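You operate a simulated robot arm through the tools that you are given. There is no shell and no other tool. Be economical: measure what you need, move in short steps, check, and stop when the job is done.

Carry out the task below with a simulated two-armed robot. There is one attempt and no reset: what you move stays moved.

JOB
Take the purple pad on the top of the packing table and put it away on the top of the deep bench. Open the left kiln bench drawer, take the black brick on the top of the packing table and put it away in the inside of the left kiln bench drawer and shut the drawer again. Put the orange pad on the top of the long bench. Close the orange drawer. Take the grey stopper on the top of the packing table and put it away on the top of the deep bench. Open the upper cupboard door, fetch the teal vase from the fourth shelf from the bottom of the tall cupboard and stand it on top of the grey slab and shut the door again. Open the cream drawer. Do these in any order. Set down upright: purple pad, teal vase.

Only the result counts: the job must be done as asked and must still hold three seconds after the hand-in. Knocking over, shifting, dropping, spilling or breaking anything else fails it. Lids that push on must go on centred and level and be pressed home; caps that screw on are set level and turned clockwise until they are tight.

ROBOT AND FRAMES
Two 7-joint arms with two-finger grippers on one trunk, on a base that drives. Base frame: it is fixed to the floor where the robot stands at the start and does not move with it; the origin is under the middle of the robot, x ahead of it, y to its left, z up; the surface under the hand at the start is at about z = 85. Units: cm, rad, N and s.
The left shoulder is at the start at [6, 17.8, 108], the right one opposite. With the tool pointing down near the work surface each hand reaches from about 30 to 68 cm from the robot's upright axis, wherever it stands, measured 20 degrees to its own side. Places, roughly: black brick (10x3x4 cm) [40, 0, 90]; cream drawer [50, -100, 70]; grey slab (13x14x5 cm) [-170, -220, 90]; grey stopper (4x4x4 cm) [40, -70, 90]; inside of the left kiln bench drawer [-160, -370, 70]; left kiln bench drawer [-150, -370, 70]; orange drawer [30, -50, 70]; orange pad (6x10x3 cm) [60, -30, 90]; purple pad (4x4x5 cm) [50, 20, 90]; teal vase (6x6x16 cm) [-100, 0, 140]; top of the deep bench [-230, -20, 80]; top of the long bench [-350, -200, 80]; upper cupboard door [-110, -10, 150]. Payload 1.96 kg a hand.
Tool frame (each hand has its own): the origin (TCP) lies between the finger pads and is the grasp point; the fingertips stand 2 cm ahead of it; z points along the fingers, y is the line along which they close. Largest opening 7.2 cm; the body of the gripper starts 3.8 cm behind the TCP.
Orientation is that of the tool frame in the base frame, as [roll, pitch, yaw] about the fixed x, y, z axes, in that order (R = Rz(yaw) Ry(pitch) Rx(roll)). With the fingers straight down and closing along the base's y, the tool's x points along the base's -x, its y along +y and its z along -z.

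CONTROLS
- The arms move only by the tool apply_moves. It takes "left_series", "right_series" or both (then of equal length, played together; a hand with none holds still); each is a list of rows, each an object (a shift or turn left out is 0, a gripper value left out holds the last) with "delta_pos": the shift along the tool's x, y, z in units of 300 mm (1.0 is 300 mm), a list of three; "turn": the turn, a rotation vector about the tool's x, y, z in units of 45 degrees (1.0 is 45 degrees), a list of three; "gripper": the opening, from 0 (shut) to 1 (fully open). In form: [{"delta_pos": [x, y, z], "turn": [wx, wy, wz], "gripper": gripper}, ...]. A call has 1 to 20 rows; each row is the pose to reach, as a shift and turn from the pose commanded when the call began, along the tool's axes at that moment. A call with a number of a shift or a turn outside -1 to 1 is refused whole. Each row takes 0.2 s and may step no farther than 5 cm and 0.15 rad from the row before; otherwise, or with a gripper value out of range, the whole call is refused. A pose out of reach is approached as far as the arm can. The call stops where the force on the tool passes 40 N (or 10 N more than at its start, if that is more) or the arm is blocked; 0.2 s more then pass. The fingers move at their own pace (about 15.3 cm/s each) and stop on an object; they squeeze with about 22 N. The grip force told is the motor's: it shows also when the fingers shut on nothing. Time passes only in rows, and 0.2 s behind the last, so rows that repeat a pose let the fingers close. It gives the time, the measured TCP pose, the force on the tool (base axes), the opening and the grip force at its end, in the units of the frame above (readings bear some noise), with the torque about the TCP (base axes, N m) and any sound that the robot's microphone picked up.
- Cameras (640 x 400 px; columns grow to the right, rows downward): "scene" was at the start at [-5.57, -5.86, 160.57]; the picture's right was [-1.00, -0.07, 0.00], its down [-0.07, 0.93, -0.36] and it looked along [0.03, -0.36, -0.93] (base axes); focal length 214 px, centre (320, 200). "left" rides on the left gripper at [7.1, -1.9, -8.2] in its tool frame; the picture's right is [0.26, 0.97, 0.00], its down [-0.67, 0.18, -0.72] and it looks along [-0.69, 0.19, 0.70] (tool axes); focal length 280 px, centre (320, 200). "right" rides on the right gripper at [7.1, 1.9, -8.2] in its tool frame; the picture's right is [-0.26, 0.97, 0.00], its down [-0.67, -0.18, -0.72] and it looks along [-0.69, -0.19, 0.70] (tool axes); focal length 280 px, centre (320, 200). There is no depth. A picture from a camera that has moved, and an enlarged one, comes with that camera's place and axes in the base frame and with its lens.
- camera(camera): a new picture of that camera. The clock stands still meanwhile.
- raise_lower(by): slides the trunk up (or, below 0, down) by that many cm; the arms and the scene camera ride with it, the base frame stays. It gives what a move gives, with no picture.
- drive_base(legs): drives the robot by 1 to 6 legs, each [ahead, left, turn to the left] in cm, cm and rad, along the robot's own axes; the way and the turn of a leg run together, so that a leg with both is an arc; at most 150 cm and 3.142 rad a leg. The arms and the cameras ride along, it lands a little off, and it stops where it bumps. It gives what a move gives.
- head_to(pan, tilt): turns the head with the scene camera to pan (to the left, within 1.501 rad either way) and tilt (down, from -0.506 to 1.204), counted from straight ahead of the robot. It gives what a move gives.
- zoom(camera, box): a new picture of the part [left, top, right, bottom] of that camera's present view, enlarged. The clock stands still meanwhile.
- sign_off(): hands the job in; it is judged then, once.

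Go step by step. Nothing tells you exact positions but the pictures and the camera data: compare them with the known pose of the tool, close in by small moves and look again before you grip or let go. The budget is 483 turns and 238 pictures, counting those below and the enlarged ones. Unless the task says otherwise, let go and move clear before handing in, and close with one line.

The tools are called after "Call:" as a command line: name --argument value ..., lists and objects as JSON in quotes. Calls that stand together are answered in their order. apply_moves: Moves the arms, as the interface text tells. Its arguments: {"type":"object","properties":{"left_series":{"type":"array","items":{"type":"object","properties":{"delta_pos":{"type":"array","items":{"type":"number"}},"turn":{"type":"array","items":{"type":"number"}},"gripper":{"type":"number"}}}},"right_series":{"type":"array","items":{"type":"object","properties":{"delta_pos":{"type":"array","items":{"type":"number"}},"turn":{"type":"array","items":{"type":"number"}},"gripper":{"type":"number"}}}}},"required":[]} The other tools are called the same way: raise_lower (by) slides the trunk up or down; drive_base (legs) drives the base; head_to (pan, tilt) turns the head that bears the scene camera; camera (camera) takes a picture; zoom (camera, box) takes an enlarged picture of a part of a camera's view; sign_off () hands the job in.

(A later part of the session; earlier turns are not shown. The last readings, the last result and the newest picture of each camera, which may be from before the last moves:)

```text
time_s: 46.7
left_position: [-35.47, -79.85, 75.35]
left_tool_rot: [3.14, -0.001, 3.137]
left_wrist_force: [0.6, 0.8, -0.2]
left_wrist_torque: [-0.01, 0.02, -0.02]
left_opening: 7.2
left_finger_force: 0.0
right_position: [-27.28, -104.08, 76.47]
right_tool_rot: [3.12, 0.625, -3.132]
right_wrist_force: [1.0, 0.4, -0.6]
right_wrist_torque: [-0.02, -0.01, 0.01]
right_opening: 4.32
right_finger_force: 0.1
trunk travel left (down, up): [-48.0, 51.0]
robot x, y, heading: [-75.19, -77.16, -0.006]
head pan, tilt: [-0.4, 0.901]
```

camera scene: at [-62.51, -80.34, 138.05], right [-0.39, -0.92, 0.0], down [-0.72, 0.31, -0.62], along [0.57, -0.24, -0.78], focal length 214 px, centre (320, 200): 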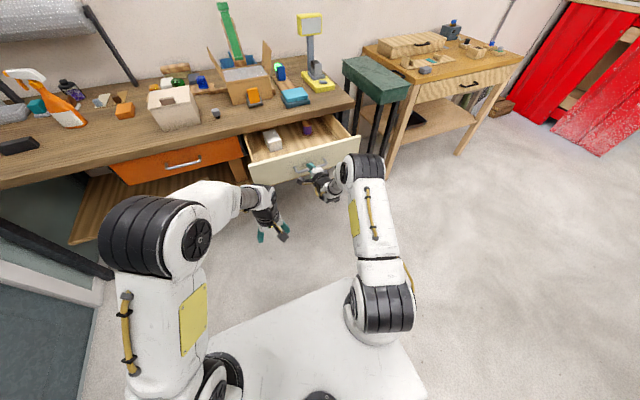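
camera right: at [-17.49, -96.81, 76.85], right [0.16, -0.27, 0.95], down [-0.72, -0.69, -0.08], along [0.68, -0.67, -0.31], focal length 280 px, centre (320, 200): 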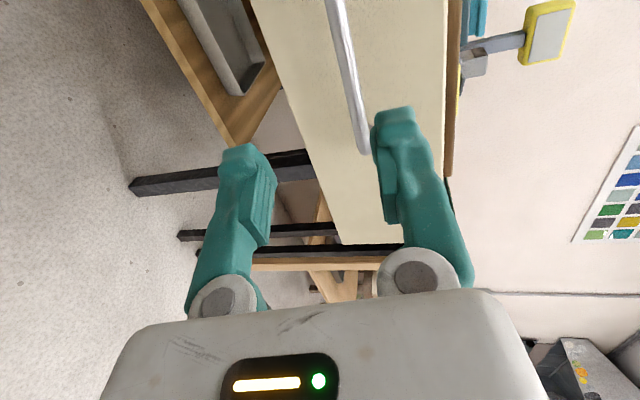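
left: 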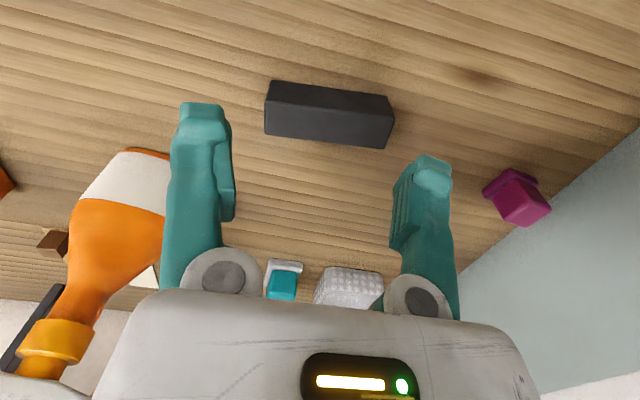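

Call:
apply_moves --right_series '[{"turn": [0, 0.17, 0]}, {"turn": [0, 0.34, 0]}, {"turn": [0, 0.5, 0]}, {"turn": [0, 0.67, 0]}, {"turn": [0, 0.796, 0], "gripper": 1}]'

Call:
raise_lower --by 36

Call:
head_to --pan 1.45 --tilt 0.5

Call:
camera --camera "scene"

Call:
head_to --pan 0.3 --tilt 0.8

Call:
camera --camera "scene"

```text
time_s: 47.9
left_position: [-35.25, -79.92, 75.49]
left_tool_rot: [3.139, -0.001, 3.138]
left_wrist_force: [-0.6, 0.0, -0.3]
left_wrist_torque: [0.0, 0.01, 0.03]
left_opening: 7.21
left_finger_force: 0.0
right_position: [-27.13, -104.06, 76.34]
right_tool_rot: [3.125, -0.002, -3.119]
right_wrist_force: [-1.2, -0.1, 0.5]
right_wrist_torque: [0.01, -0.02, -0.01]
right_opening: 7.2
right_finger_force: 0.0
trunk travel left (down, up): [-48.0, 51.0]
robot x, y, heading: [-75.3, -77.2, -0.005]
head pan, tilt: [-0.4, 0.901]
```

```text
time_s: 51.4
left_position: [-35.23, -79.91, 111.48]
left_tool_rot: [3.14, 0.0, 3.136]
left_wrist_force: [-0.4, -0.2, 0.4]
left_wrist_torque: [0.01, 0.0, -0.03]
left_opening: 7.19
left_finger_force: 0.0
right_position: [-27.2, -104.03, 112.27]
right_tool_rot: [3.124, 0.001, -3.118]
right_wrist_force: [1.3, -0.3, -0.3]
right_wrist_torque: [-0.02, 0.01, -0.01]
right_opening: 7.2
right_finger_force: 0.1
trunk travel left (down, up): [-84.0, 15.0]
robot x, y, heading: [-75.33, -77.0, -0.005]
head pan, tilt: [-0.4, 0.901]
```

```text
time_s: 53.2
left_position: [-35.28, -79.92, 111.39]
left_tool_rot: [3.138, 0.001, 3.137]
left_wrist_force: [-0.9, 0.1, -0.2]
left_wrist_torque: [0.0, 0.0, 0.02]
left_opening: 7.2
left_finger_force: 0.1
right_position: [-27.2, -104.09, 112.36]
right_tool_rot: [3.122, 0.0, -3.118]
right_wrist_force: [0.3, 0.2, 0.8]
right_wrist_torque: [0.01, 0.02, -0.01]
right_opening: 7.2
right_finger_force: 0.0
trunk travel left (down, up): [-84.0, 15.0]
robot x, y, heading: [-75.57, -77.18, -0.004]
head pan, tilt: [1.45, 0.499]
```

```text
206 pictures are left
camera scene: at [-80.13, -68.32, 177.44], right [0.99, -0.13, 0.0], down [-0.06, -0.47, -0.88], along [0.11, 0.87, -0.48], focal length 214 px, centre (320, 200)
```

scene: 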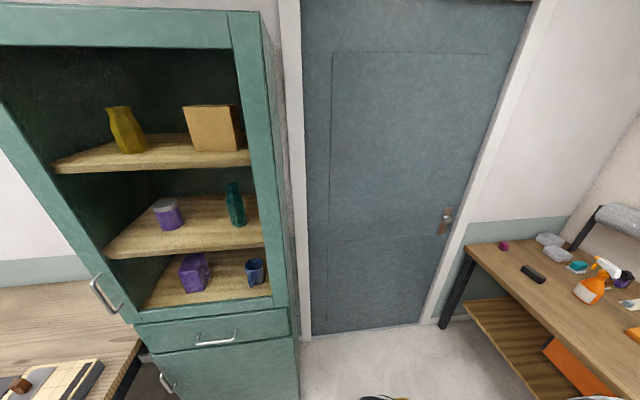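

```text
time_s: 54.6
left_position: [-35.25, -79.93, 111.42]
left_tool_rot: [3.138, 0.001, 3.136]
left_wrist_force: [-0.3, 0.7, 0.1]
left_wrist_torque: [-0.02, -0.01, -0.03]
left_opening: 7.18
left_finger_force: 0.1
right_position: [-27.17, -104.11, 112.42]
right_tool_rot: [3.124, -0.001, -3.119]
right_wrist_force: [-1.1, 0.2, -0.1]
right_wrist_torque: [0.0, 0.03, -0.01]
right_opening: 7.22
right_finger_force: 0.0
trunk travel left (down, up): [-84.0, 15.0]
robot x, y, heading: [-75.35, -77.27, -0.004]
head pan, tilt: [0.3, 0.799]
```

```text
205 pictures are left
camera scene: at [-73.56, -74.99, 174.84], right [0.29, -0.96, 0.0], down [-0.69, -0.21, -0.7], along [0.67, 0.2, -0.72], focal length 214 px, centre (320, 200)
```

scene: 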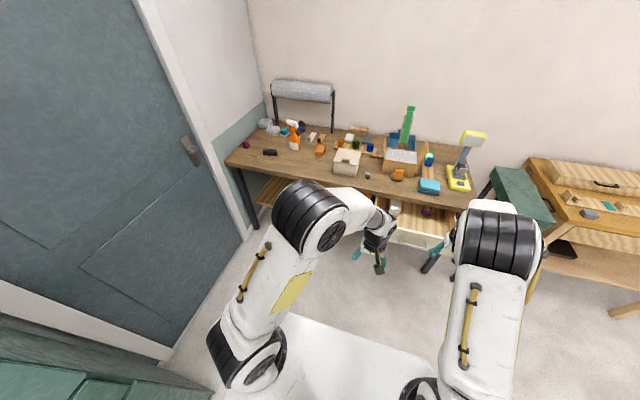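

Call:
drive_base --legs '[[35, 0, 0], [0, 57, 0], [38, 0, 0]]'

Call:
head_to --pan 0.3 --tilt 1.0

Call:
camera --camera "scene"

Call:
camera --camera "left"

```text
time_s: 61.7
left_position: [37.99, -25.23, 111.38]
left_tool_rot: [3.139, 0.0, 3.119]
left_wrist_force: [-0.3, 0.3, 0.6]
left_wrist_torque: [0.0, -0.04, -0.02]
left_opening: 7.21
left_finger_force: 0.0
right_position: [45.64, -49.68, 112.34]
right_tool_rot: [3.122, 0.001, -3.138]
right_wrist_force: [-1.2, 0.0, 0.0]
right_wrist_torque: [0.02, 0.0, -0.03]
right_opening: 7.19
right_finger_force: 0.1
trunk travel left (down, up): [-84.0, 15.0]
robot x, y, heading: [-1.81, -21.87, -0.022]
head pan, tilt: [0.3, 0.799]
```

```text
time_s: 62.4
left_position: [38.07, -25.37, 111.45]
left_tool_rot: [3.141, -0.002, 3.118]
left_wrist_force: [0.9, 0.8, 0.4]
left_wrist_torque: [-0.01, 0.02, 0.01]
left_opening: 7.18
left_finger_force: 0.1
right_position: [45.69, -49.65, 112.3]
right_tool_rot: [3.125, -0.001, -3.138]
right_wrist_force: [0.2, -0.8, -0.2]
right_wrist_torque: [0.01, 0.0, -0.01]
right_opening: 7.21
right_finger_force: 0.0
trunk travel left (down, up): [-84.0, 15.0]
robot x, y, heading: [-2.22, -21.96, -0.023]
head pan, tilt: [0.3, 1.0]
```

```text
204 pictures are left
camera scene: at [-1.15, -19.97, 173.33], right [0.27, -0.96, 0.0], down [-0.81, -0.23, -0.54], along [0.52, 0.15, -0.84], focal length 214 px, centre (320, 200)
```

scene: 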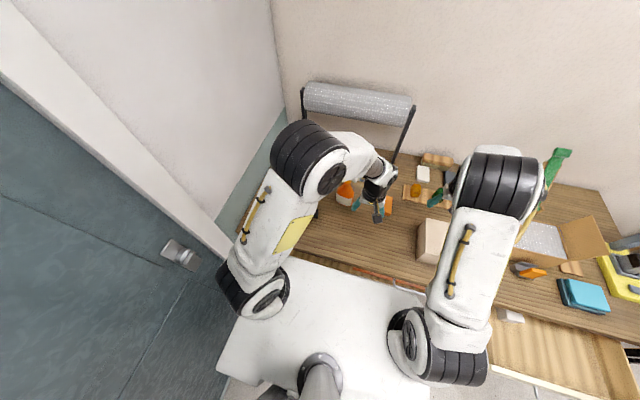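

```text
203 pictures are left
camera left: at [31.08, -27.07, 119.62], right [-0.24, 0.97, 0.0], down [0.68, 0.17, 0.71], along [0.69, 0.17, -0.7], focal length 280 px, centre (320, 200)
```

left: 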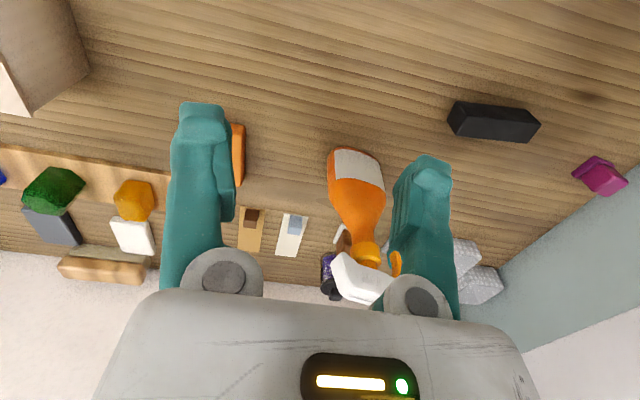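

Call:
apply_moves --left_series '[{"delta_pos": [0, 0.15, 0]}, {"delta_pos": [0, 0.3, 0]}, {"delta_pos": [0, 0.45, 0]}, {"delta_pos": [0, 0.6, 0]}, {"delta_pos": [0, 0.75, 0]}, {"delta_pos": [0, 0.9, 0]}, {"delta_pos": [0, 1.0, 0]}]'

Call:
camera --camera "left"

Call:
camera --camera "scene"

```text
time_s: 64.0
left_position: [38.7, 4.92, 111.31]
left_tool_rot: [3.141, 0.0, 3.119]
left_wrist_force: [-0.1, 1.2, 0.3]
left_wrist_torque: [-0.02, 0.01, 0.02]
left_opening: 7.21
left_finger_force: 0.1
right_position: [45.67, -49.51, 112.43]
right_tool_rot: [3.127, -0.001, -3.139]
right_wrist_force: [0.0, -0.1, -0.3]
right_wrist_torque: [-0.01, 0.01, -0.01]
right_opening: 7.18
right_finger_force: 0.0
trunk travel left (down, up): [-84.0, 15.0]
robot x, y, heading: [-2.19, -21.86, -0.02]
head pan, tilt: [0.3, 1.0]
```

```text
202 pictures are left
camera left: at [31.66, 3.18, 119.53], right [-0.24, 0.97, 0.0], down [0.68, 0.17, 0.71], along [0.69, 0.17, -0.7], focal length 280 px, centre (320, 200)
```

left: 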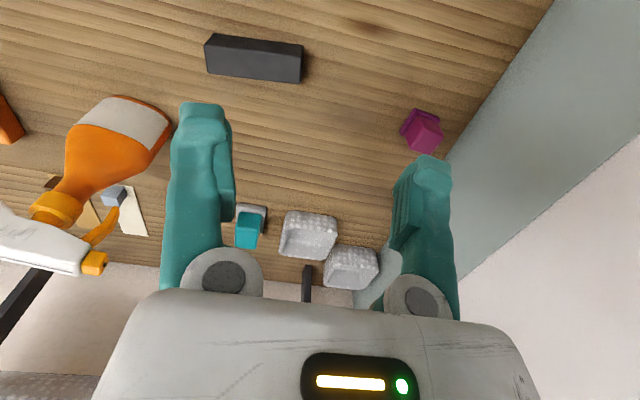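

```text
201 pictures are left
camera scene: at [-1.2, -19.83, 173.33], right [0.27, -0.96, 0.0], down [-0.81, -0.23, -0.54], along [0.52, 0.15, -0.84], focal length 214 px, centre (320, 200)
```

scene: 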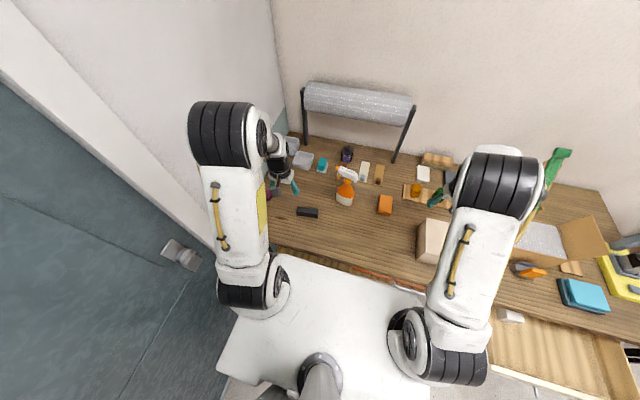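

Call:
raise_lower --by 12

Call:
drive_base --legs '[[4, -9, 0]]'

Call:
apply_moves --left_series '[{"delta_pos": [0, 0.15, 0]}, {"delta_pos": [0, 0.3, 0]}, {"delta_pos": [0, 0.45, 0]}, {"delta_pos": [-0.05, 0.6, 0]}, {"delta_pos": [-0.1, 0.7, 0]}, {"delta_pos": [-0.15, 0.8, 0]}]'

Call:
camera --camera "left"

Call:
camera --camera "scene"

```text
time_s: 65.5
left_position: [38.59, 4.73, 123.37]
left_tool_rot: [3.141, -0.001, 3.116]
left_wrist_force: [-0.5, 0.5, 0.4]
left_wrist_torque: [-0.02, 0.0, 0.04]
left_opening: 7.21
left_finger_force: 0.0
right_position: [45.7, -49.58, 124.31]
right_tool_rot: [3.122, 0.001, -3.137]
right_wrist_force: [0.0, -0.2, 0.4]
right_wrist_torque: [0.0, -0.03, 0.0]
right_opening: 7.2
right_finger_force: 0.1
trunk travel left (down, up): [-96.0, 3.0]
robot x, y, heading: [-1.71, -21.63, -0.026]
head pan, tilt: [0.3, 1.0]
```

```text
time_s: 66.7
left_position: [42.44, -3.82, 123.4]
left_tool_rot: [-3.139, 0.0, 3.117]
left_wrist_force: [0.5, 1.2, 0.3]
left_wrist_torque: [-0.02, -0.03, -0.02]
left_opening: 7.19
left_finger_force: 0.0
right_position: [49.18, -58.39, 124.58]
right_tool_rot: [3.129, 0.002, -3.137]
right_wrist_force: [-0.2, 0.5, 0.4]
right_wrist_torque: [-0.03, 0.05, 0.0]
right_opening: 7.19
right_finger_force: 0.1
trunk travel left (down, up): [-96.0, 3.0]
robot x, y, heading: [1.76, -30.86, -0.031]
head pan, tilt: [0.3, 1.0]
```

```text
time_s: 68.1
left_position: [46.7, 17.61, 123.5]
left_tool_rot: [3.139, 0.0, 3.116]
left_wrist_force: [0.4, 0.7, -0.8]
left_wrist_torque: [0.03, 0.01, 0.02]
left_opening: 7.18
left_finger_force: 0.1
left hand out of reach, approached as far as the arm can: row 6
right_position: [49.48, -58.84, 124.29]
right_tool_rot: [3.124, 0.001, -3.139]
right_wrist_force: [0.1, -0.4, -0.5]
right_wrist_torque: [0.02, 0.01, 0.01]
right_opening: 7.2
right_finger_force: 0.0
trunk travel left (down, up): [-96.0, 3.0]
robot x, y, heading: [1.88, -30.37, -0.024]
head pan, tilt: [0.3, 1.0]
```

```text
200 pictures are left
camera left: at [39.77, 15.81, 131.58], right [-0.24, 0.97, 0.0], down [0.68, 0.17, 0.72], along [0.69, 0.17, -0.7], focal length 280 px, centre (320, 200)
```

left: 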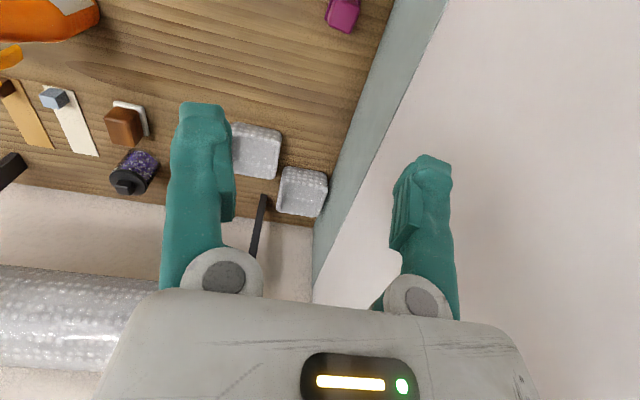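

```text
199 pictures are left
camera scene: at [2.58, -29.05, 185.33], right [0.27, -0.96, 0.0], down [-0.81, -0.23, -0.54], along [0.52, 0.15, -0.84], focal length 214 px, centre (320, 200)
```

scene: 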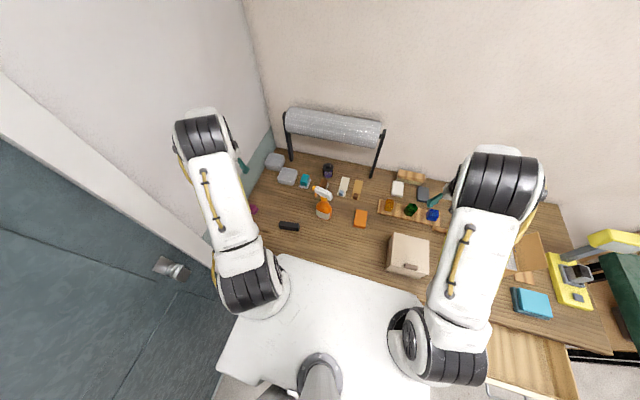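

Call:
drive_base --legs '[[1.2, 3.6, 0]]'

Call:
raise_lower --by -22

Call:
camera --camera "left"

Call:
camera --camera "right"

```text
time_s: 68.9
left_position: [47.83, 20.45, 123.81]
left_tool_rot: [3.133, 0.002, 3.118]
left_wrist_force: [-0.6, -0.9, 0.1]
left_wrist_torque: [0.06, -0.02, 0.0]
left_opening: 7.21
left_finger_force: 0.0
right_position: [50.5, -55.88, 124.28]
right_tool_rot: [3.119, 0.002, -3.141]
right_wrist_force: [-1.0, -2.1, 0.2]
right_wrist_torque: [0.03, -0.01, 0.03]
right_opening: 7.21
right_finger_force: 0.1
trunk travel left (down, up): [-96.0, 3.0]
robot x, y, heading: [3.14, -27.27, -0.02]
head pan, tilt: [0.3, 1.0]
```

```text
time_s: 71.3
left_position: [48.07, 21.07, 101.41]
left_tool_rot: [3.14, 0.0, 3.117]
left_wrist_force: [0.6, -0.3, -0.5]
left_wrist_torque: [0.04, 0.0, 0.0]
left_opening: 7.19
left_finger_force: 0.1
right_position: [50.83, -55.07, 102.42]
right_tool_rot: [3.126, -0.002, -3.141]
right_wrist_force: [0.2, 0.8, 0.6]
right_wrist_torque: [0.02, 0.0, 0.0]
right_opening: 7.22
right_finger_force: 0.0
trunk travel left (down, up): [-74.0, 25.0]
robot x, y, heading: [3.34, -26.95, -0.02]
head pan, tilt: [0.3, 1.0]
```

```text
198 pictures are left
camera left: at [41.06, 19.39, 109.56], right [-0.24, 0.97, 0.0], down [0.68, 0.17, 0.72], along [0.69, 0.17, -0.7], focal length 280 px, centre (320, 200)
```

left: 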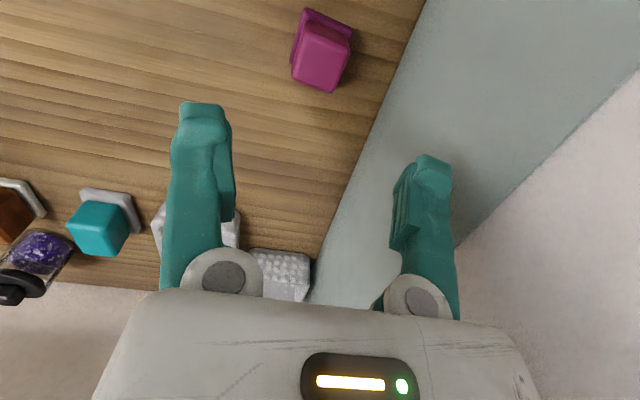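

```text
197 pictures are left
camera right: at [43.55, -53.43, 110.65], right [0.26, 0.97, 0.02], down [0.67, -0.19, 0.71], along [0.69, -0.17, -0.7], focal length 280 px, centre (320, 200)
```

right: 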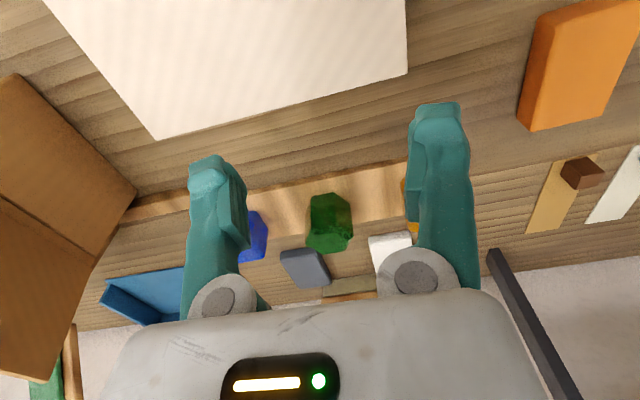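

Call:
zoom --camera "left" --box '[240, 0, 400, 100]'

```text
4.00 times, centred on (320, 50) of left
camera zoom: at [41.06, 19.39, 109.56], right [-0.24, 0.97, 0.0], down [0.68, 0.17, 0.72], along [0.69, 0.17, -0.7], focal length 1122 px, centre (320, 800)
```

zoom: 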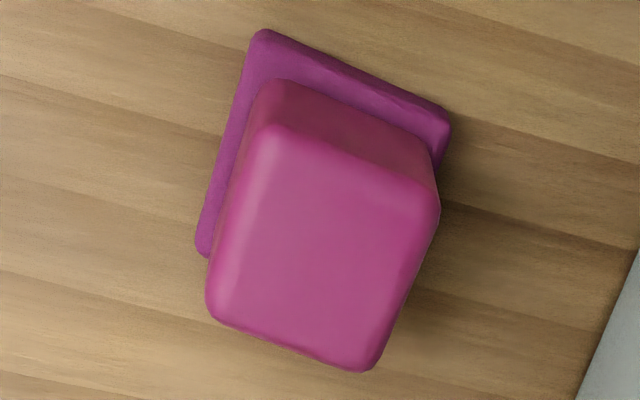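

Call:
apply_moves --left_series '[{"delta_pos": [0, 0, 0.12], "turn": [0, 0, 0.11]}, {"delta_pos": [0, 0, 0.24], "turn": [0, 0, 0.11]}, {"delta_pos": [0, 0, 0.34], "turn": [0, 0, 0.11]}, {"delta_pos": [0, 0, 0.42], "turn": [0, 0, 0.11]}]'

Call:
camera --camera "left"

```text
time_s: 72.3
left_position: [47.99, 21.22, 88.58]
left_tool_rot: [3.141, 0.0, 3.03]
left_wrist_force: [0.2, 0.8, 0.3]
left_wrist_torque: [0.02, -0.02, -0.02]
left_opening: 7.21
left_finger_force: 0.1
right_position: [50.84, -55.1, 102.34]
right_tool_rot: [3.126, 0.0, -3.139]
right_wrist_force: [0.1, -0.9, 1.1]
right_wrist_torque: [-0.03, -0.01, -0.01]
right_opening: 7.21
right_finger_force: 0.1
trunk travel left (down, up): [-74.0, 25.0]
robot x, y, heading: [3.2, -27.26, -0.023]
head pan, tilt: [0.3, 1.0]
```

```text
195 pictures are left
camera left: at [40.9, 20.01, 96.8], right [-0.15, 0.99, 0.0], down [0.69, 0.11, 0.71], along [0.71, 0.11, -0.7], focal length 280 px, centre (320, 200)
```

left: 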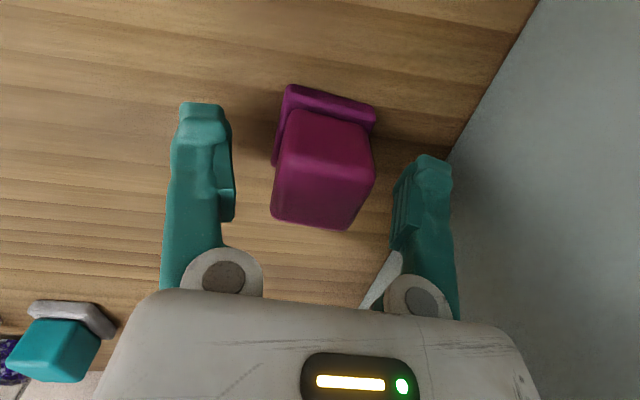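

Call:
apply_moves --left_series '[{"gripper": 0}, {"gripper": 0}, {"gripper": 0}, {"gripper": 0}]'

Call:
apply_moves --left_series '[{"delta_pos": [0, 0, -0.1]}, {"delta_pos": [0, 0, -0.22]}, {"delta_pos": [0, 0, -0.36]}, {"delta_pos": [0, 0, -0.5]}]'

Call:
camera --camera "left"

```text
time_s: 73.3
left_position: [47.91, 21.07, 88.67]
left_tool_rot: [3.141, 0.0, 3.03]
left_wrist_force: [-1.0, 0.3, 0.4]
left_wrist_torque: [0.05, -0.01, 0.03]
left_opening: 3.28
left_finger_force: 21.5
right_position: [50.66, -55.04, 102.4]
right_tool_rot: [3.127, 0.0, -3.141]
right_wrist_force: [-1.3, -0.4, 0.0]
right_wrist_torque: [0.0, 0.03, 0.01]
right_opening: 7.2
right_finger_force: 0.0
trunk travel left (down, up): [-74.0, 25.0]
robot x, y, heading: [3.18, -27.05, -0.025]
head pan, tilt: [0.3, 1.0]
```

```text
time_s: 74.3
left_position: [48.3, 20.99, 101.61]
left_tool_rot: [3.141, 0.0, 3.03]
left_wrist_force: [-0.8, 0.4, -0.6]
left_wrist_torque: [0.0, -0.01, 0.0]
left_opening: 3.27
left_finger_force: 22.0
left hand out of reach, approached as far as the arm can: row 4
right_position: [50.81, -55.21, 102.48]
right_tool_rot: [3.124, 0.0, -3.139]
right_wrist_force: [-0.6, 0.4, -0.3]
right_wrist_torque: [0.04, 0.04, 0.0]
right_opening: 7.19
right_finger_force: 0.0
trunk travel left (down, up): [-74.0, 25.0]
robot x, y, heading: [3.03, -27.36, -0.024]
head pan, tilt: [0.3, 1.0]
```

```text
194 pictures are left
camera left: at [41.07, 19.86, 109.92], right [-0.15, 0.99, 0.0], down [0.69, 0.11, 0.71], along [0.71, 0.11, -0.7], focal length 280 px, centre (320, 200)
```

left: 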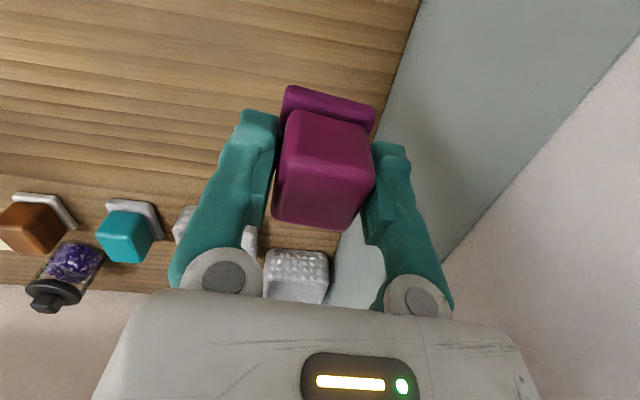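

Call:
raise_lower --by 12

Call:
apply_moves --left_series '[{"delta_pos": [0.068, -0.108, 0]}, {"delta_pos": [0.137, -0.216, 0]}, {"delta_pos": [0.205, -0.325, 0]}, {"delta_pos": [0.274, -0.433, 0]}, {"delta_pos": [0.342, -0.541, 0]}]'

Call:
drive_base --legs '[[0, -16, 0]]'

Call:
camera --camera "right"

Call:
head_to --pan -0.4 --tilt 1.0

Call:
camera --camera "scene"

```text
time_s: 75.8
left_position: [48.27, 20.98, 113.7]
left_tool_rot: [3.141, -0.001, 3.03]
left_wrist_force: [0.4, 0.3, -1.0]
left_wrist_torque: [0.04, 0.0, -0.02]
left_opening: 3.27
left_finger_force: 22.0
right_position: [50.69, -55.14, 114.34]
right_tool_rot: [3.126, 0.001, -3.14]
right_wrist_force: [0.3, 0.2, -0.3]
right_wrist_torque: [0.01, -0.01, -0.01]
right_opening: 7.2
right_finger_force: 0.1
trunk travel left (down, up): [-86.0, 13.0]
robot x, y, heading: [3.34, -27.51, -0.022]
head pan, tilt: [0.3, 1.0]
```

```text
time_s: 77.0
left_position: [36.14, 5.99, 113.74]
left_tool_rot: [3.139, -0.001, 3.031]
left_wrist_force: [-0.6, -0.5, -0.4]
left_wrist_torque: [0.03, 0.02, -0.01]
left_opening: 3.26
left_finger_force: 21.3
right_position: [50.65, -55.29, 114.36]
right_tool_rot: [3.125, 0.001, -3.14]
right_wrist_force: [0.0, 0.3, 0.1]
right_wrist_torque: [0.0, -0.01, 0.02]
right_opening: 7.21
right_finger_force: 0.1
trunk travel left (down, up): [-86.0, 13.0]
robot x, y, heading: [2.89, -27.5, -0.024]
head pan, tilt: [0.3, 1.0]
```

```text
time_s: 78.4
left_position: [35.85, -9.4, 113.55]
left_tool_rot: [-3.14, -0.002, 3.03]
left_wrist_force: [0.0, -0.5, -1.3]
left_wrist_torque: [-0.03, 0.0, 0.0]
left_opening: 3.25
left_finger_force: 21.8
right_position: [50.35, -70.81, 114.46]
right_tool_rot: [3.129, -0.001, -3.14]
right_wrist_force: [0.8, 0.2, 0.1]
right_wrist_torque: [-0.03, 0.0, 0.0]
right_opening: 7.21
right_finger_force: 0.1
trunk travel left (down, up): [-86.0, 13.0]
robot x, y, heading: [2.84, -42.77, -0.022]
head pan, tilt: [0.3, 1.0]
```

```text
193 pictures are left
camera right: at [43.14, -69.04, 122.69], right [0.26, 0.97, 0.01], down [0.67, -0.19, 0.71], along [0.69, -0.18, -0.7], focal length 280 px, centre (320, 200)
```

right: 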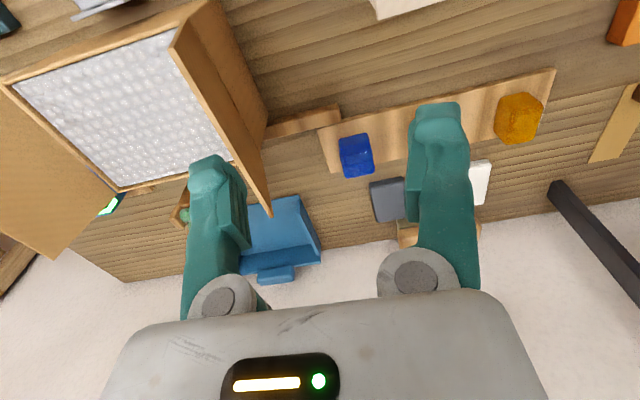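

```text
time_s: 79.4
left_position: [35.96, -9.54, 113.61]
left_tool_rot: [3.141, 0.0, 3.031]
left_wrist_force: [0.1, 0.6, -0.5]
left_wrist_torque: [-0.02, 0.02, -0.02]
left_opening: 3.25
left_finger_force: 22.0
right_position: [50.24, -70.93, 114.36]
right_tool_rot: [3.125, 0.0, -3.141]
right_wrist_force: [0.6, -0.4, 0.1]
right_wrist_torque: [-0.05, 0.0, 0.01]
right_opening: 7.17
right_finger_force: 0.0
trunk travel left (down, up): [-86.0, 13.0]
robot x, y, heading: [2.81, -42.9, -0.028]
head pan, tilt: [-0.4, 1.0]
```

```text
192 pictures are left
camera scene: at [3.11, -45.82, 175.33], right [-0.41, -0.91, 0.0], down [-0.77, 0.35, -0.54], along [0.49, -0.22, -0.84], focal length 214 px, centre (320, 200)
```

scene: 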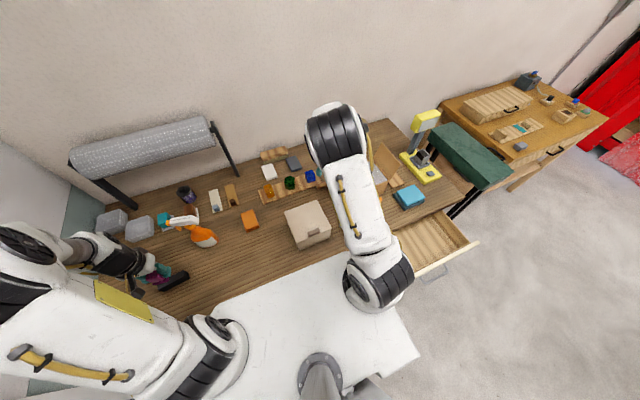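

Call:
apply_moves --right_series '[{"delta_pos": [0.15, 0, 0]}, {"delta_pos": [0.3, 0, 0]}, {"delta_pos": [0.47, -0.03, 0]}]'

Call:
camera --camera "right"

```text
refused: row 3 steps farther than a row can; nothing moved
```

```text
191 pictures are left
camera right: at [43.13, -69.19, 122.66], right [0.26, 0.97, 0.02], down [0.67, -0.19, 0.71], along [0.69, -0.18, -0.7], focal length 280 px, centre (320, 200)
```

right: 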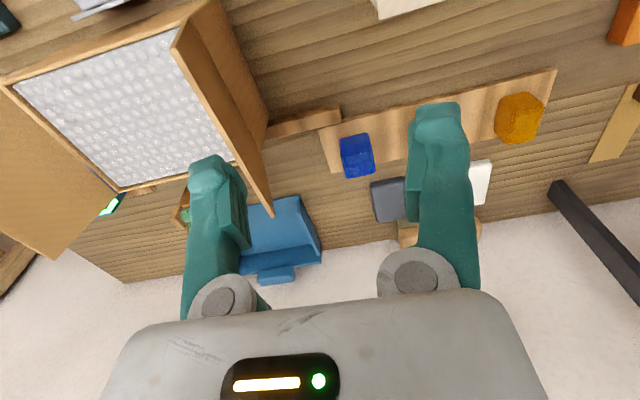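

Call:
apply_moves --right_series '[{"delta_pos": [0.15, 0, 0]}, {"delta_pos": [0.3, 0, 0]}, {"delta_pos": [0.45, -0.02, 0]}]'

Call:
camera --camera "right"

```text
time_s: 80.2
left_position: [35.79, -9.54, 113.67]
left_tool_rot: [3.14, 0.001, 3.03]
left_wrist_force: [-0.2, 1.1, -0.9]
left_wrist_torque: [0.0, -0.01, 0.04]
left_opening: 3.28
left_finger_force: 22.4
right_position: [36.77, -71.63, 114.41]
right_tool_rot: [3.124, 0.001, -3.139]
right_wrist_force: [-0.6, 0.9, 0.9]
right_wrist_torque: [-0.01, -0.01, -0.01]
right_opening: 7.19
right_finger_force: 0.2
trunk travel left (down, up): [-86.0, 13.0]
robot x, y, heading: [3.01, -42.89, -0.03]
head pan, tilt: [-0.4, 1.0]
```

```text
190 pictures are left
camera right: at [29.68, -69.96, 122.69], right [0.26, 0.97, 0.02], down [0.67, -0.19, 0.71], along [0.69, -0.17, -0.7], focal length 280 px, centre (320, 200)
```

right: 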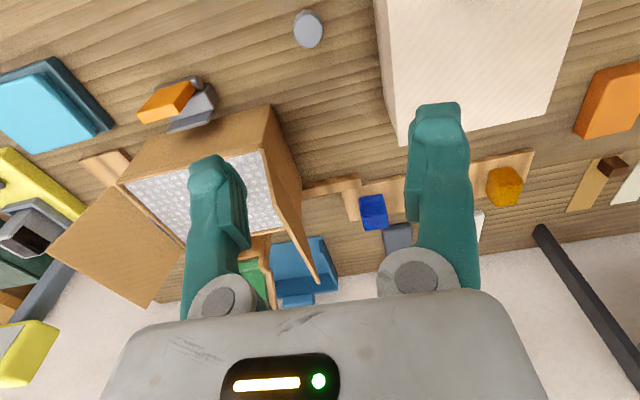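

Call:
apply_moves --right_series '[{"delta_pos": [-0.045, -0.042, 0.14], "gripper": 0.8}, {"delta_pos": [-0.045, -0.042, 0.28]}, {"delta_pos": [-0.045, -0.042, 0.42]}, {"delta_pos": [-0.045, -0.042, 0.5]}]'

Call:
camera --camera "right"

```text
time_s: 81.2
left_position: [35.9, -9.7, 113.57]
left_tool_rot: [3.139, -0.002, 3.031]
left_wrist_force: [-0.6, 0.7, -0.6]
left_wrist_torque: [0.0, 0.0, -0.01]
left_opening: 3.24
left_finger_force: 22.4
right_position: [38.09, -72.77, 99.04]
right_tool_rot: [3.124, 0.001, -3.141]
right_wrist_force: [0.1, 0.4, -0.9]
right_wrist_torque: [0.01, 0.0, -0.02]
right_opening: 5.76
right_finger_force: 0.0
trunk travel left (down, up): [-86.0, 13.0]
robot x, y, heading: [2.74, -42.93, -0.026]
head pan, tilt: [-0.4, 1.0]
```

```text
189 pictures are left
camera right: at [30.96, -71.01, 107.57], right [0.26, 0.96, 0.02], down [0.67, -0.2, 0.71], along [0.69, -0.18, -0.7], focal length 280 px, centre (320, 200)
```

right: 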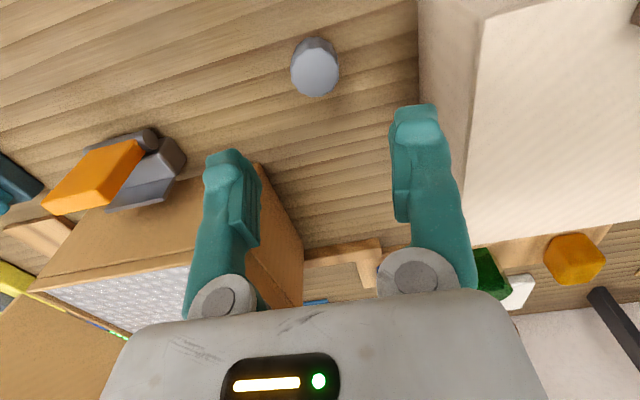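

Call:
apply_moves --right_series '[{"delta_pos": [0, -0.007, 0.13]}, {"delta_pos": [0, -0.007, 0.26]}, {"delta_pos": [0, -0.007, 0.38]}, {"delta_pos": [0, -0.007, 0.38]}]'

Call:
camera --camera "right"

```text
time_s: 82.2
left_position: [35.91, -9.57, 113.7]
left_tool_rot: [3.141, -0.001, 3.03]
left_wrist_force: [0.3, 0.2, -0.3]
left_wrist_torque: [-0.04, 0.0, 0.02]
left_opening: 3.25
left_finger_force: 21.9
right_position: [38.0, -72.55, 87.69]
right_tool_rot: [3.125, 0.001, -3.14]
right_wrist_force: [0.6, -1.2, -0.9]
right_wrist_torque: [-0.01, 0.0, 0.01]
right_opening: 5.75
right_finger_force: 0.0
trunk travel left (down, up): [-86.0, 13.0]
robot x, y, heading: [2.88, -42.97, -0.026]
head pan, tilt: [-0.4, 1.0]
```

```text
188 pictures are left
camera right: at [30.86, -70.84, 95.95], right [0.26, 0.97, 0.02], down [0.67, -0.19, 0.71], along [0.69, -0.18, -0.7], focal length 280 px, centre (320, 200)
```

right: 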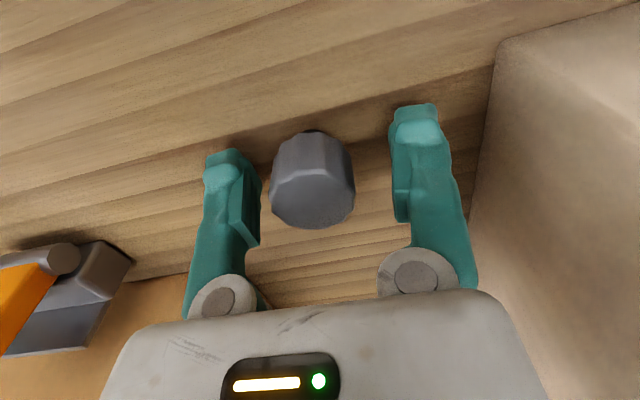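

Call:
apply_moves --right_series '[{"gripper": 0}, {"gripper": 0}, {"gripper": 0}, {"gripper": 0}]'

Call:
apply_moves --right_series '[{"delta_pos": [0, 0, -0.1]}, {"delta_pos": [0, 0, -0.25]}, {"delta_pos": [0, 0, -0.4]}, {"delta_pos": [0, 0, -0.55]}, {"delta_pos": [0, 0, -0.7]}, {"delta_pos": [0, 0, -0.85]}]'

Call:
camera --camera "right"

```text
time_s: 83.2
left_position: [35.81, -9.62, 113.67]
left_tool_rot: [3.139, -0.001, 3.029]
left_wrist_force: [0.0, -0.2, -0.6]
left_wrist_torque: [-0.02, 0.03, 0.02]
left_opening: 3.25
left_finger_force: 22.6
right_position: [38.06, -72.59, 87.69]
right_tool_rot: [3.124, 0.0, -3.14]
right_wrist_force: [0.1, 0.2, -0.2]
right_wrist_torque: [-0.04, -0.01, -0.01]
right_opening: 2.97
right_finger_force: 22.0
trunk travel left (down, up): [-86.0, 13.0]
robot x, y, heading: [2.67, -42.93, -0.026]
head pan, tilt: [-0.4, 1.0]
```

```text
time_s: 84.6
left_position: [35.76, -9.54, 113.68]
left_tool_rot: [-3.142, 0.0, 3.031]
left_wrist_force: [-0.1, -0.6, 0.0]
left_wrist_torque: [0.0, 0.0, 0.0]
left_opening: 3.29
left_finger_force: 21.9
right_position: [38.25, -73.04, 113.71]
right_tool_rot: [3.127, 0.003, 3.141]
right_wrist_force: [-0.6, -0.2, -0.5]
right_wrist_torque: [-0.02, -0.03, -0.03]
right_opening: 2.98
right_finger_force: 22.0
trunk travel left (down, up): [-86.0, 13.0]
robot x, y, heading: [2.48, -42.87, -0.027]
head pan, tilt: [-0.4, 1.0]
```

```text
187 pictures are left
camera right: at [31.08, -71.3, 121.95], right [0.26, 0.97, 0.02], down [0.67, -0.19, 0.71], along [0.69, -0.18, -0.7], focal length 280 px, centre (320, 200)
```

right: 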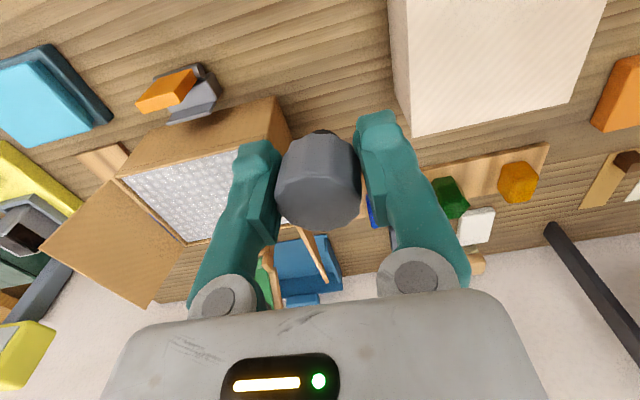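

Call:
drive_base --legs '[[-45, 0, 0], [-15, -40, 0]]'

Call:
head_to --pan -1.5 --tilt 0.3

Call:
camera --camera "scene"

```text
time_s: 89.5
left_position: [-24.13, -47.84, 113.6]
left_tool_rot: [-3.141, 0.001, 3.032]
left_wrist_force: [0.3, 0.4, -0.4]
left_wrist_torque: [0.01, 0.02, 0.0]
left_opening: 3.27
left_finger_force: 22.1
right_position: [-21.6, -111.35, 113.68]
right_tool_rot: [3.126, 0.002, -3.139]
right_wrist_force: [-0.3, -0.7, -0.5]
right_wrist_torque: [-0.04, 0.01, 0.01]
right_opening: 2.97
right_finger_force: 21.8
trunk travel left (down, up): [-86.0, 13.0]
robot x, y, heading: [-57.4, -81.63, -0.025]
head pan, tilt: [-0.4, 1.0]
```

```text
time_s: 90.8
left_position: [-24.26, -47.9, 113.56]
left_tool_rot: [3.141, 0.001, 3.031]
left_wrist_force: [-0.5, 0.6, -1.0]
left_wrist_torque: [-0.01, -0.01, 0.02]
left_opening: 3.28
left_finger_force: 22.3
right_position: [-21.55, -111.38, 113.67]
right_tool_rot: [3.124, 0.0, -3.139]
right_wrist_force: [-0.1, 0.0, -0.2]
right_wrist_torque: [0.0, 0.03, -0.02]
right_opening: 2.98
right_finger_force: 22.4
trunk travel left (down, up): [-86.0, 13.0]
robot x, y, heading: [-57.4, -81.46, -0.023]
head pan, tilt: [-1.499, 0.3]
```

```text
186 pictures are left
camera scene: at [-62.76, -90.76, 181.27], right [-1.0, -0.05, 0.0], down [-0.01, 0.3, -0.96], along [0.05, -0.95, -0.3], focal length 214 px, centre (320, 200)
```

scene: 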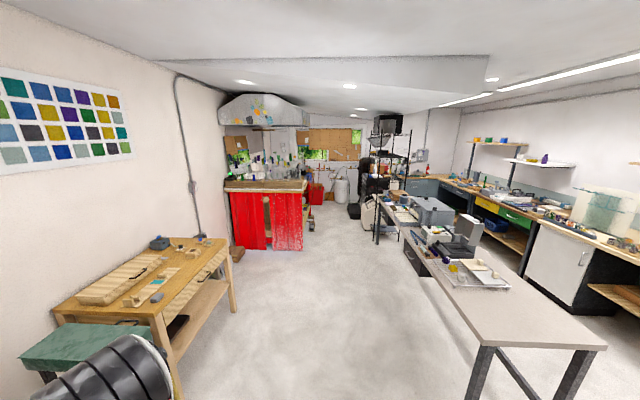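

Call:
drive_base --legs '[[-10, 0, 0.8], [0, 0, 0.79]]'

Call:
head_to --pan 1.0 --tilt 0.6

Call:
camera --camera "scene"

```text
time_s: 95.3
left_position: [-99.56, -51.61, 113.61]
left_tool_rot: [3.139, 0.002, -1.687]
left_wrist_force: [0.0, -0.4, 0.1]
left_wrist_torque: [-0.01, 0.0, 0.03]
left_opening: 3.28
left_finger_force: 22.1
right_position: [-36.16, -49.29, 113.67]
right_tool_rot: [3.124, 0.002, -1.576]
right_wrist_force: [0.4, -0.3, 0.6]
right_wrist_torque: [-0.01, -0.04, 0.02]
right_opening: 2.97
right_finger_force: 22.1
trunk travel left (down, up): [-86.0, 13.0]
robot x, y, heading: [-66.66, -84.62, 1.539]
head pan, tilt: [-1.499, 0.3]
```

```text
time_s: 97.6
left_position: [-99.74, -51.48, 113.56]
left_tool_rot: [3.142, -0.001, -1.688]
left_wrist_force: [-0.1, 0.5, -0.7]
left_wrist_torque: [-0.01, -0.02, 0.0]
left_opening: 3.28
left_finger_force: 22.1
right_position: [-36.13, -49.33, 113.57]
right_tool_rot: [3.125, 0.0, -1.576]
right_wrist_force: [-0.3, -0.4, -0.3]
right_wrist_torque: [0.02, 0.04, -0.03]
right_opening: 2.99
right_finger_force: 22.2
trunk travel left (down, up): [-86.0, 13.0]
robot x, y, heading: [-66.48, -84.75, 1.54]
head pan, tilt: [1.0, 0.6]
```

```text
185 pictures are left
camera scene: at [-73.95, -86.07, 178.53], right [0.57, 0.82, 0.0], down [0.47, -0.32, -0.83], along [-0.68, 0.47, -0.56], focal length 214 px, centre (320, 200)
```

scene: 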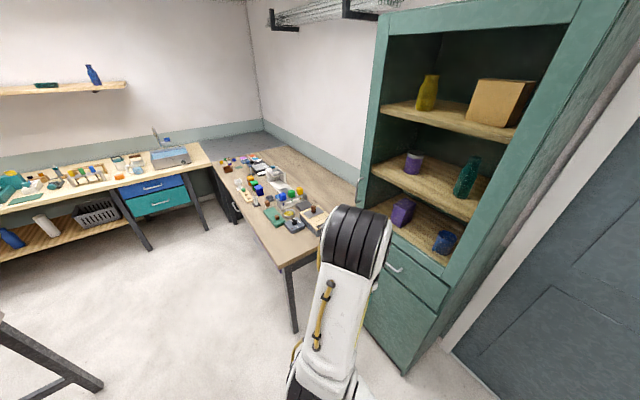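

Call:
drive_base --legs '[[-10, 85, 0]]'

Call:
head_to --pan 0.3 --tilt 0.8

Call:
camera --camera "scene"

```text
time_s: 102.1
left_position: [-184.97, -59.71, 113.59]
left_tool_rot: [3.14, -0.001, -1.676]
left_wrist_force: [-0.4, 0.5, -0.6]
left_wrist_torque: [-0.01, 0.0, -0.04]
left_opening: 3.27
left_finger_force: 22.1
right_position: [-121.41, -56.82, 113.58]
right_tool_rot: [3.124, -0.001, -1.563]
right_wrist_force: [0.4, -0.6, -1.3]
right_wrist_torque: [0.0, 0.03, 0.03]
right_opening: 2.98
right_finger_force: 21.8
trunk travel left (down, up): [-86.0, 13.0]
robot x, y, heading: [-151.28, -92.83, 1.554]
head pan, tilt: [1.0, 0.6]
```

```text
time_s: 103.2
left_position: [-184.89, -59.63, 113.69]
left_tool_rot: [3.139, 0.001, -1.677]
left_wrist_force: [-0.2, 0.7, -0.5]
left_wrist_torque: [0.01, 0.0, -0.01]
left_opening: 3.26
left_finger_force: 21.8
right_position: [-121.47, -56.74, 113.59]
right_tool_rot: [3.125, -0.001, -1.565]
right_wrist_force: [0.4, -0.8, -0.3]
right_wrist_torque: [0.01, 0.0, -0.03]
right_opening: 2.93
right_finger_force: 22.1
trunk travel left (down, up): [-86.0, 13.0]
robot x, y, heading: [-151.06, -92.93, 1.555]
head pan, tilt: [0.3, 0.799]
```

```text
184 pictures are left
camera scene: at [-153.73, -91.09, 176.84], right [0.96, 0.28, 0.0], down [0.2, -0.69, -0.7], along [-0.19, 0.67, -0.72], focal length 214 px, centre (320, 200)
```

scene: 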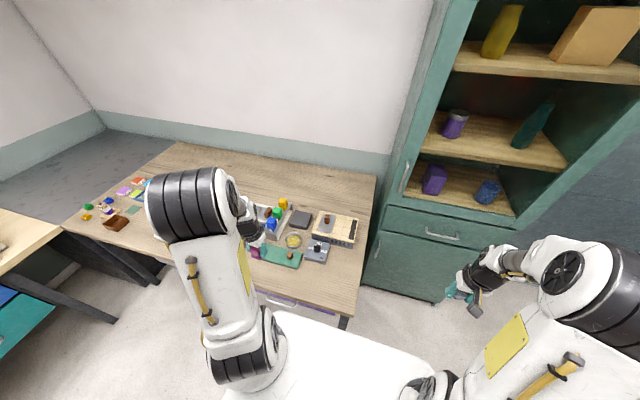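

Call:
drive_base --legs '[[0, 45, 0]]'

Call:
camera --camera "left"

Call:
camera --camera "scene"

```text
time_s: 105.9
left_position: [-229.31, -58.86, 113.73]
left_tool_rot: [3.14, 0.0, -1.676]
left_wrist_force: [0.3, -0.8, 0.1]
left_wrist_torque: [0.02, 0.01, 0.03]
left_opening: 3.28
left_finger_force: 21.9
right_position: [-165.99, -55.79, 113.59]
right_tool_rot: [3.125, -0.001, -1.564]
right_wrist_force: [0.5, 0.2, -0.7]
right_wrist_torque: [-0.03, -0.02, -0.04]
right_opening: 2.94
right_finger_force: 21.7
trunk travel left (down, up): [-86.0, 13.0]
robot x, y, heading: [-195.46, -91.96, 1.548]
head pan, tilt: [0.3, 0.799]
```

```text
183 pictures are left
camera left: at [-228.04, -66.07, 121.86], right [-0.99, -0.16, 0.0], down [-0.11, 0.69, 0.72], along [-0.12, 0.71, -0.7], focal length 280 px, centre (320, 200)
```

left: 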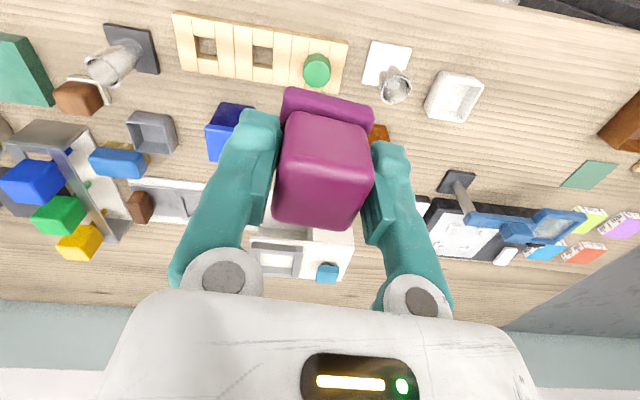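

```text
182 pictures are left
camera scene: at [-198.11, -90.23, 176.84], right [0.96, 0.28, 0.0], down [0.2, -0.69, -0.7], along [-0.19, 0.67, -0.72], focal length 214 px, centre (320, 200)
```

scene: 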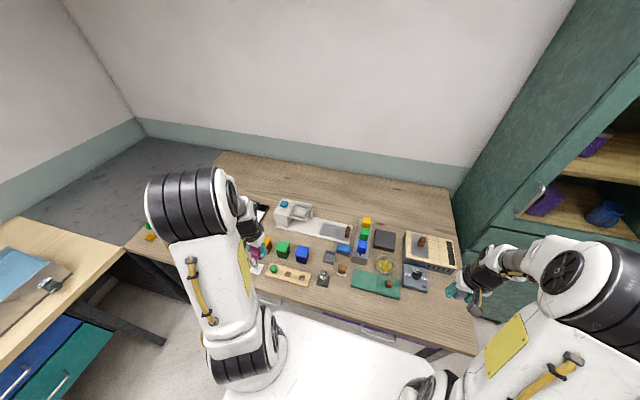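

Call:
drive_base --legs '[[0, 39, 0]]'

Call:
camera --camera "left"

```text
time_s: 108.4
left_position: [-269.37, -58.3, 113.69]
left_tool_rot: [3.141, -0.001, -1.671]
left_wrist_force: [-0.1, 0.5, -1.5]
left_wrist_torque: [0.0, 0.02, 0.01]
left_opening: 3.25
left_finger_force: 22.0
right_position: [-205.93, -55.16, 113.66]
right_tool_rot: [3.124, -0.001, -1.56]
right_wrist_force: [-0.1, 0.4, -1.0]
right_wrist_torque: [0.0, 0.0, 0.01]
right_opening: 2.99
right_finger_force: 22.4
trunk travel left (down, up): [-86.0, 13.0]
robot x, y, heading: [-235.43, -91.23, 1.558]
head pan, tilt: [0.3, 0.799]
```

```text
181 pictures are left
camera left: at [-268.0, -65.52, 121.86], right [-0.99, -0.16, 0.0], down [-0.11, 0.69, 0.72], along [-0.12, 0.71, -0.7], focal length 280 px, centre (320, 200)
```

left: 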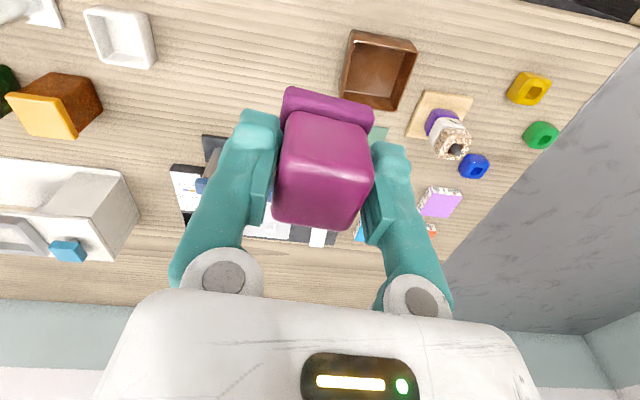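

Call:
raise_lower --by -12

Call:
apply_moves --left_series '[{"delta_pos": [-0.144, -0.051, 0]}, {"delta_pos": [-0.288, -0.102, 0]}, {"delta_pos": [-0.288, -0.102, 0.15]}, {"delta_pos": [-0.288, -0.102, 0.3]}, {"delta_pos": [-0.288, -0.102, 0.43]}]'

Call:
camera --camera "left"

```text
time_s: 109.9
left_position: [-269.32, -58.28, 101.69]
left_tool_rot: [3.14, 0.0, -1.673]
left_wrist_force: [-0.3, -0.1, 0.7]
left_wrist_torque: [0.0, -0.02, 0.02]
left_opening: 3.22
left_finger_force: 22.0
right_position: [-206.01, -55.0, 101.53]
right_tool_rot: [3.123, 0.0, -1.56]
right_wrist_force: [-0.2, -0.1, -0.4]
right_wrist_torque: [-0.02, 0.0, 0.01]
right_opening: 2.99
right_finger_force: 22.2
trunk travel left (down, up): [-74.0, 25.0]
robot x, y, heading: [-235.98, -91.03, 1.551]
head pan, tilt: [0.3, 0.799]
```

```text
time_s: 111.1
left_position: [-265.36, -49.67, 88.71]
left_tool_rot: [3.141, -0.001, -1.671]
left_wrist_force: [-0.2, 0.0, 0.4]
left_wrist_torque: [0.02, 0.01, 0.0]
left_opening: 3.26
left_finger_force: 22.0
right_position: [-206.02, -55.02, 101.6]
right_tool_rot: [3.126, 0.0, -1.56]
right_wrist_force: [-0.2, -0.1, -0.3]
right_wrist_torque: [-0.04, 0.04, 0.0]
right_opening: 2.94
right_finger_force: 22.1
trunk travel left (down, up): [-74.0, 25.0]
robot x, y, heading: [-235.93, -90.92, 1.556]
head pan, tilt: [0.3, 0.799]
```

```text
180 pictures are left
camera left: at [-264.04, -56.97, 96.9], right [-0.99, -0.16, 0.0], down [-0.11, 0.69, 0.72], along [-0.12, 0.71, -0.7], focal length 280 px, centre (320, 200)
```

left: 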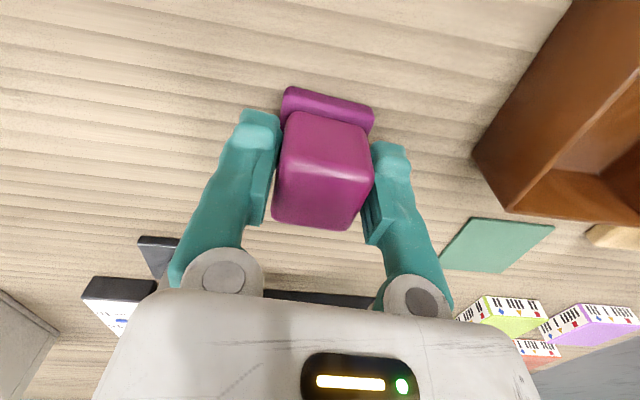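

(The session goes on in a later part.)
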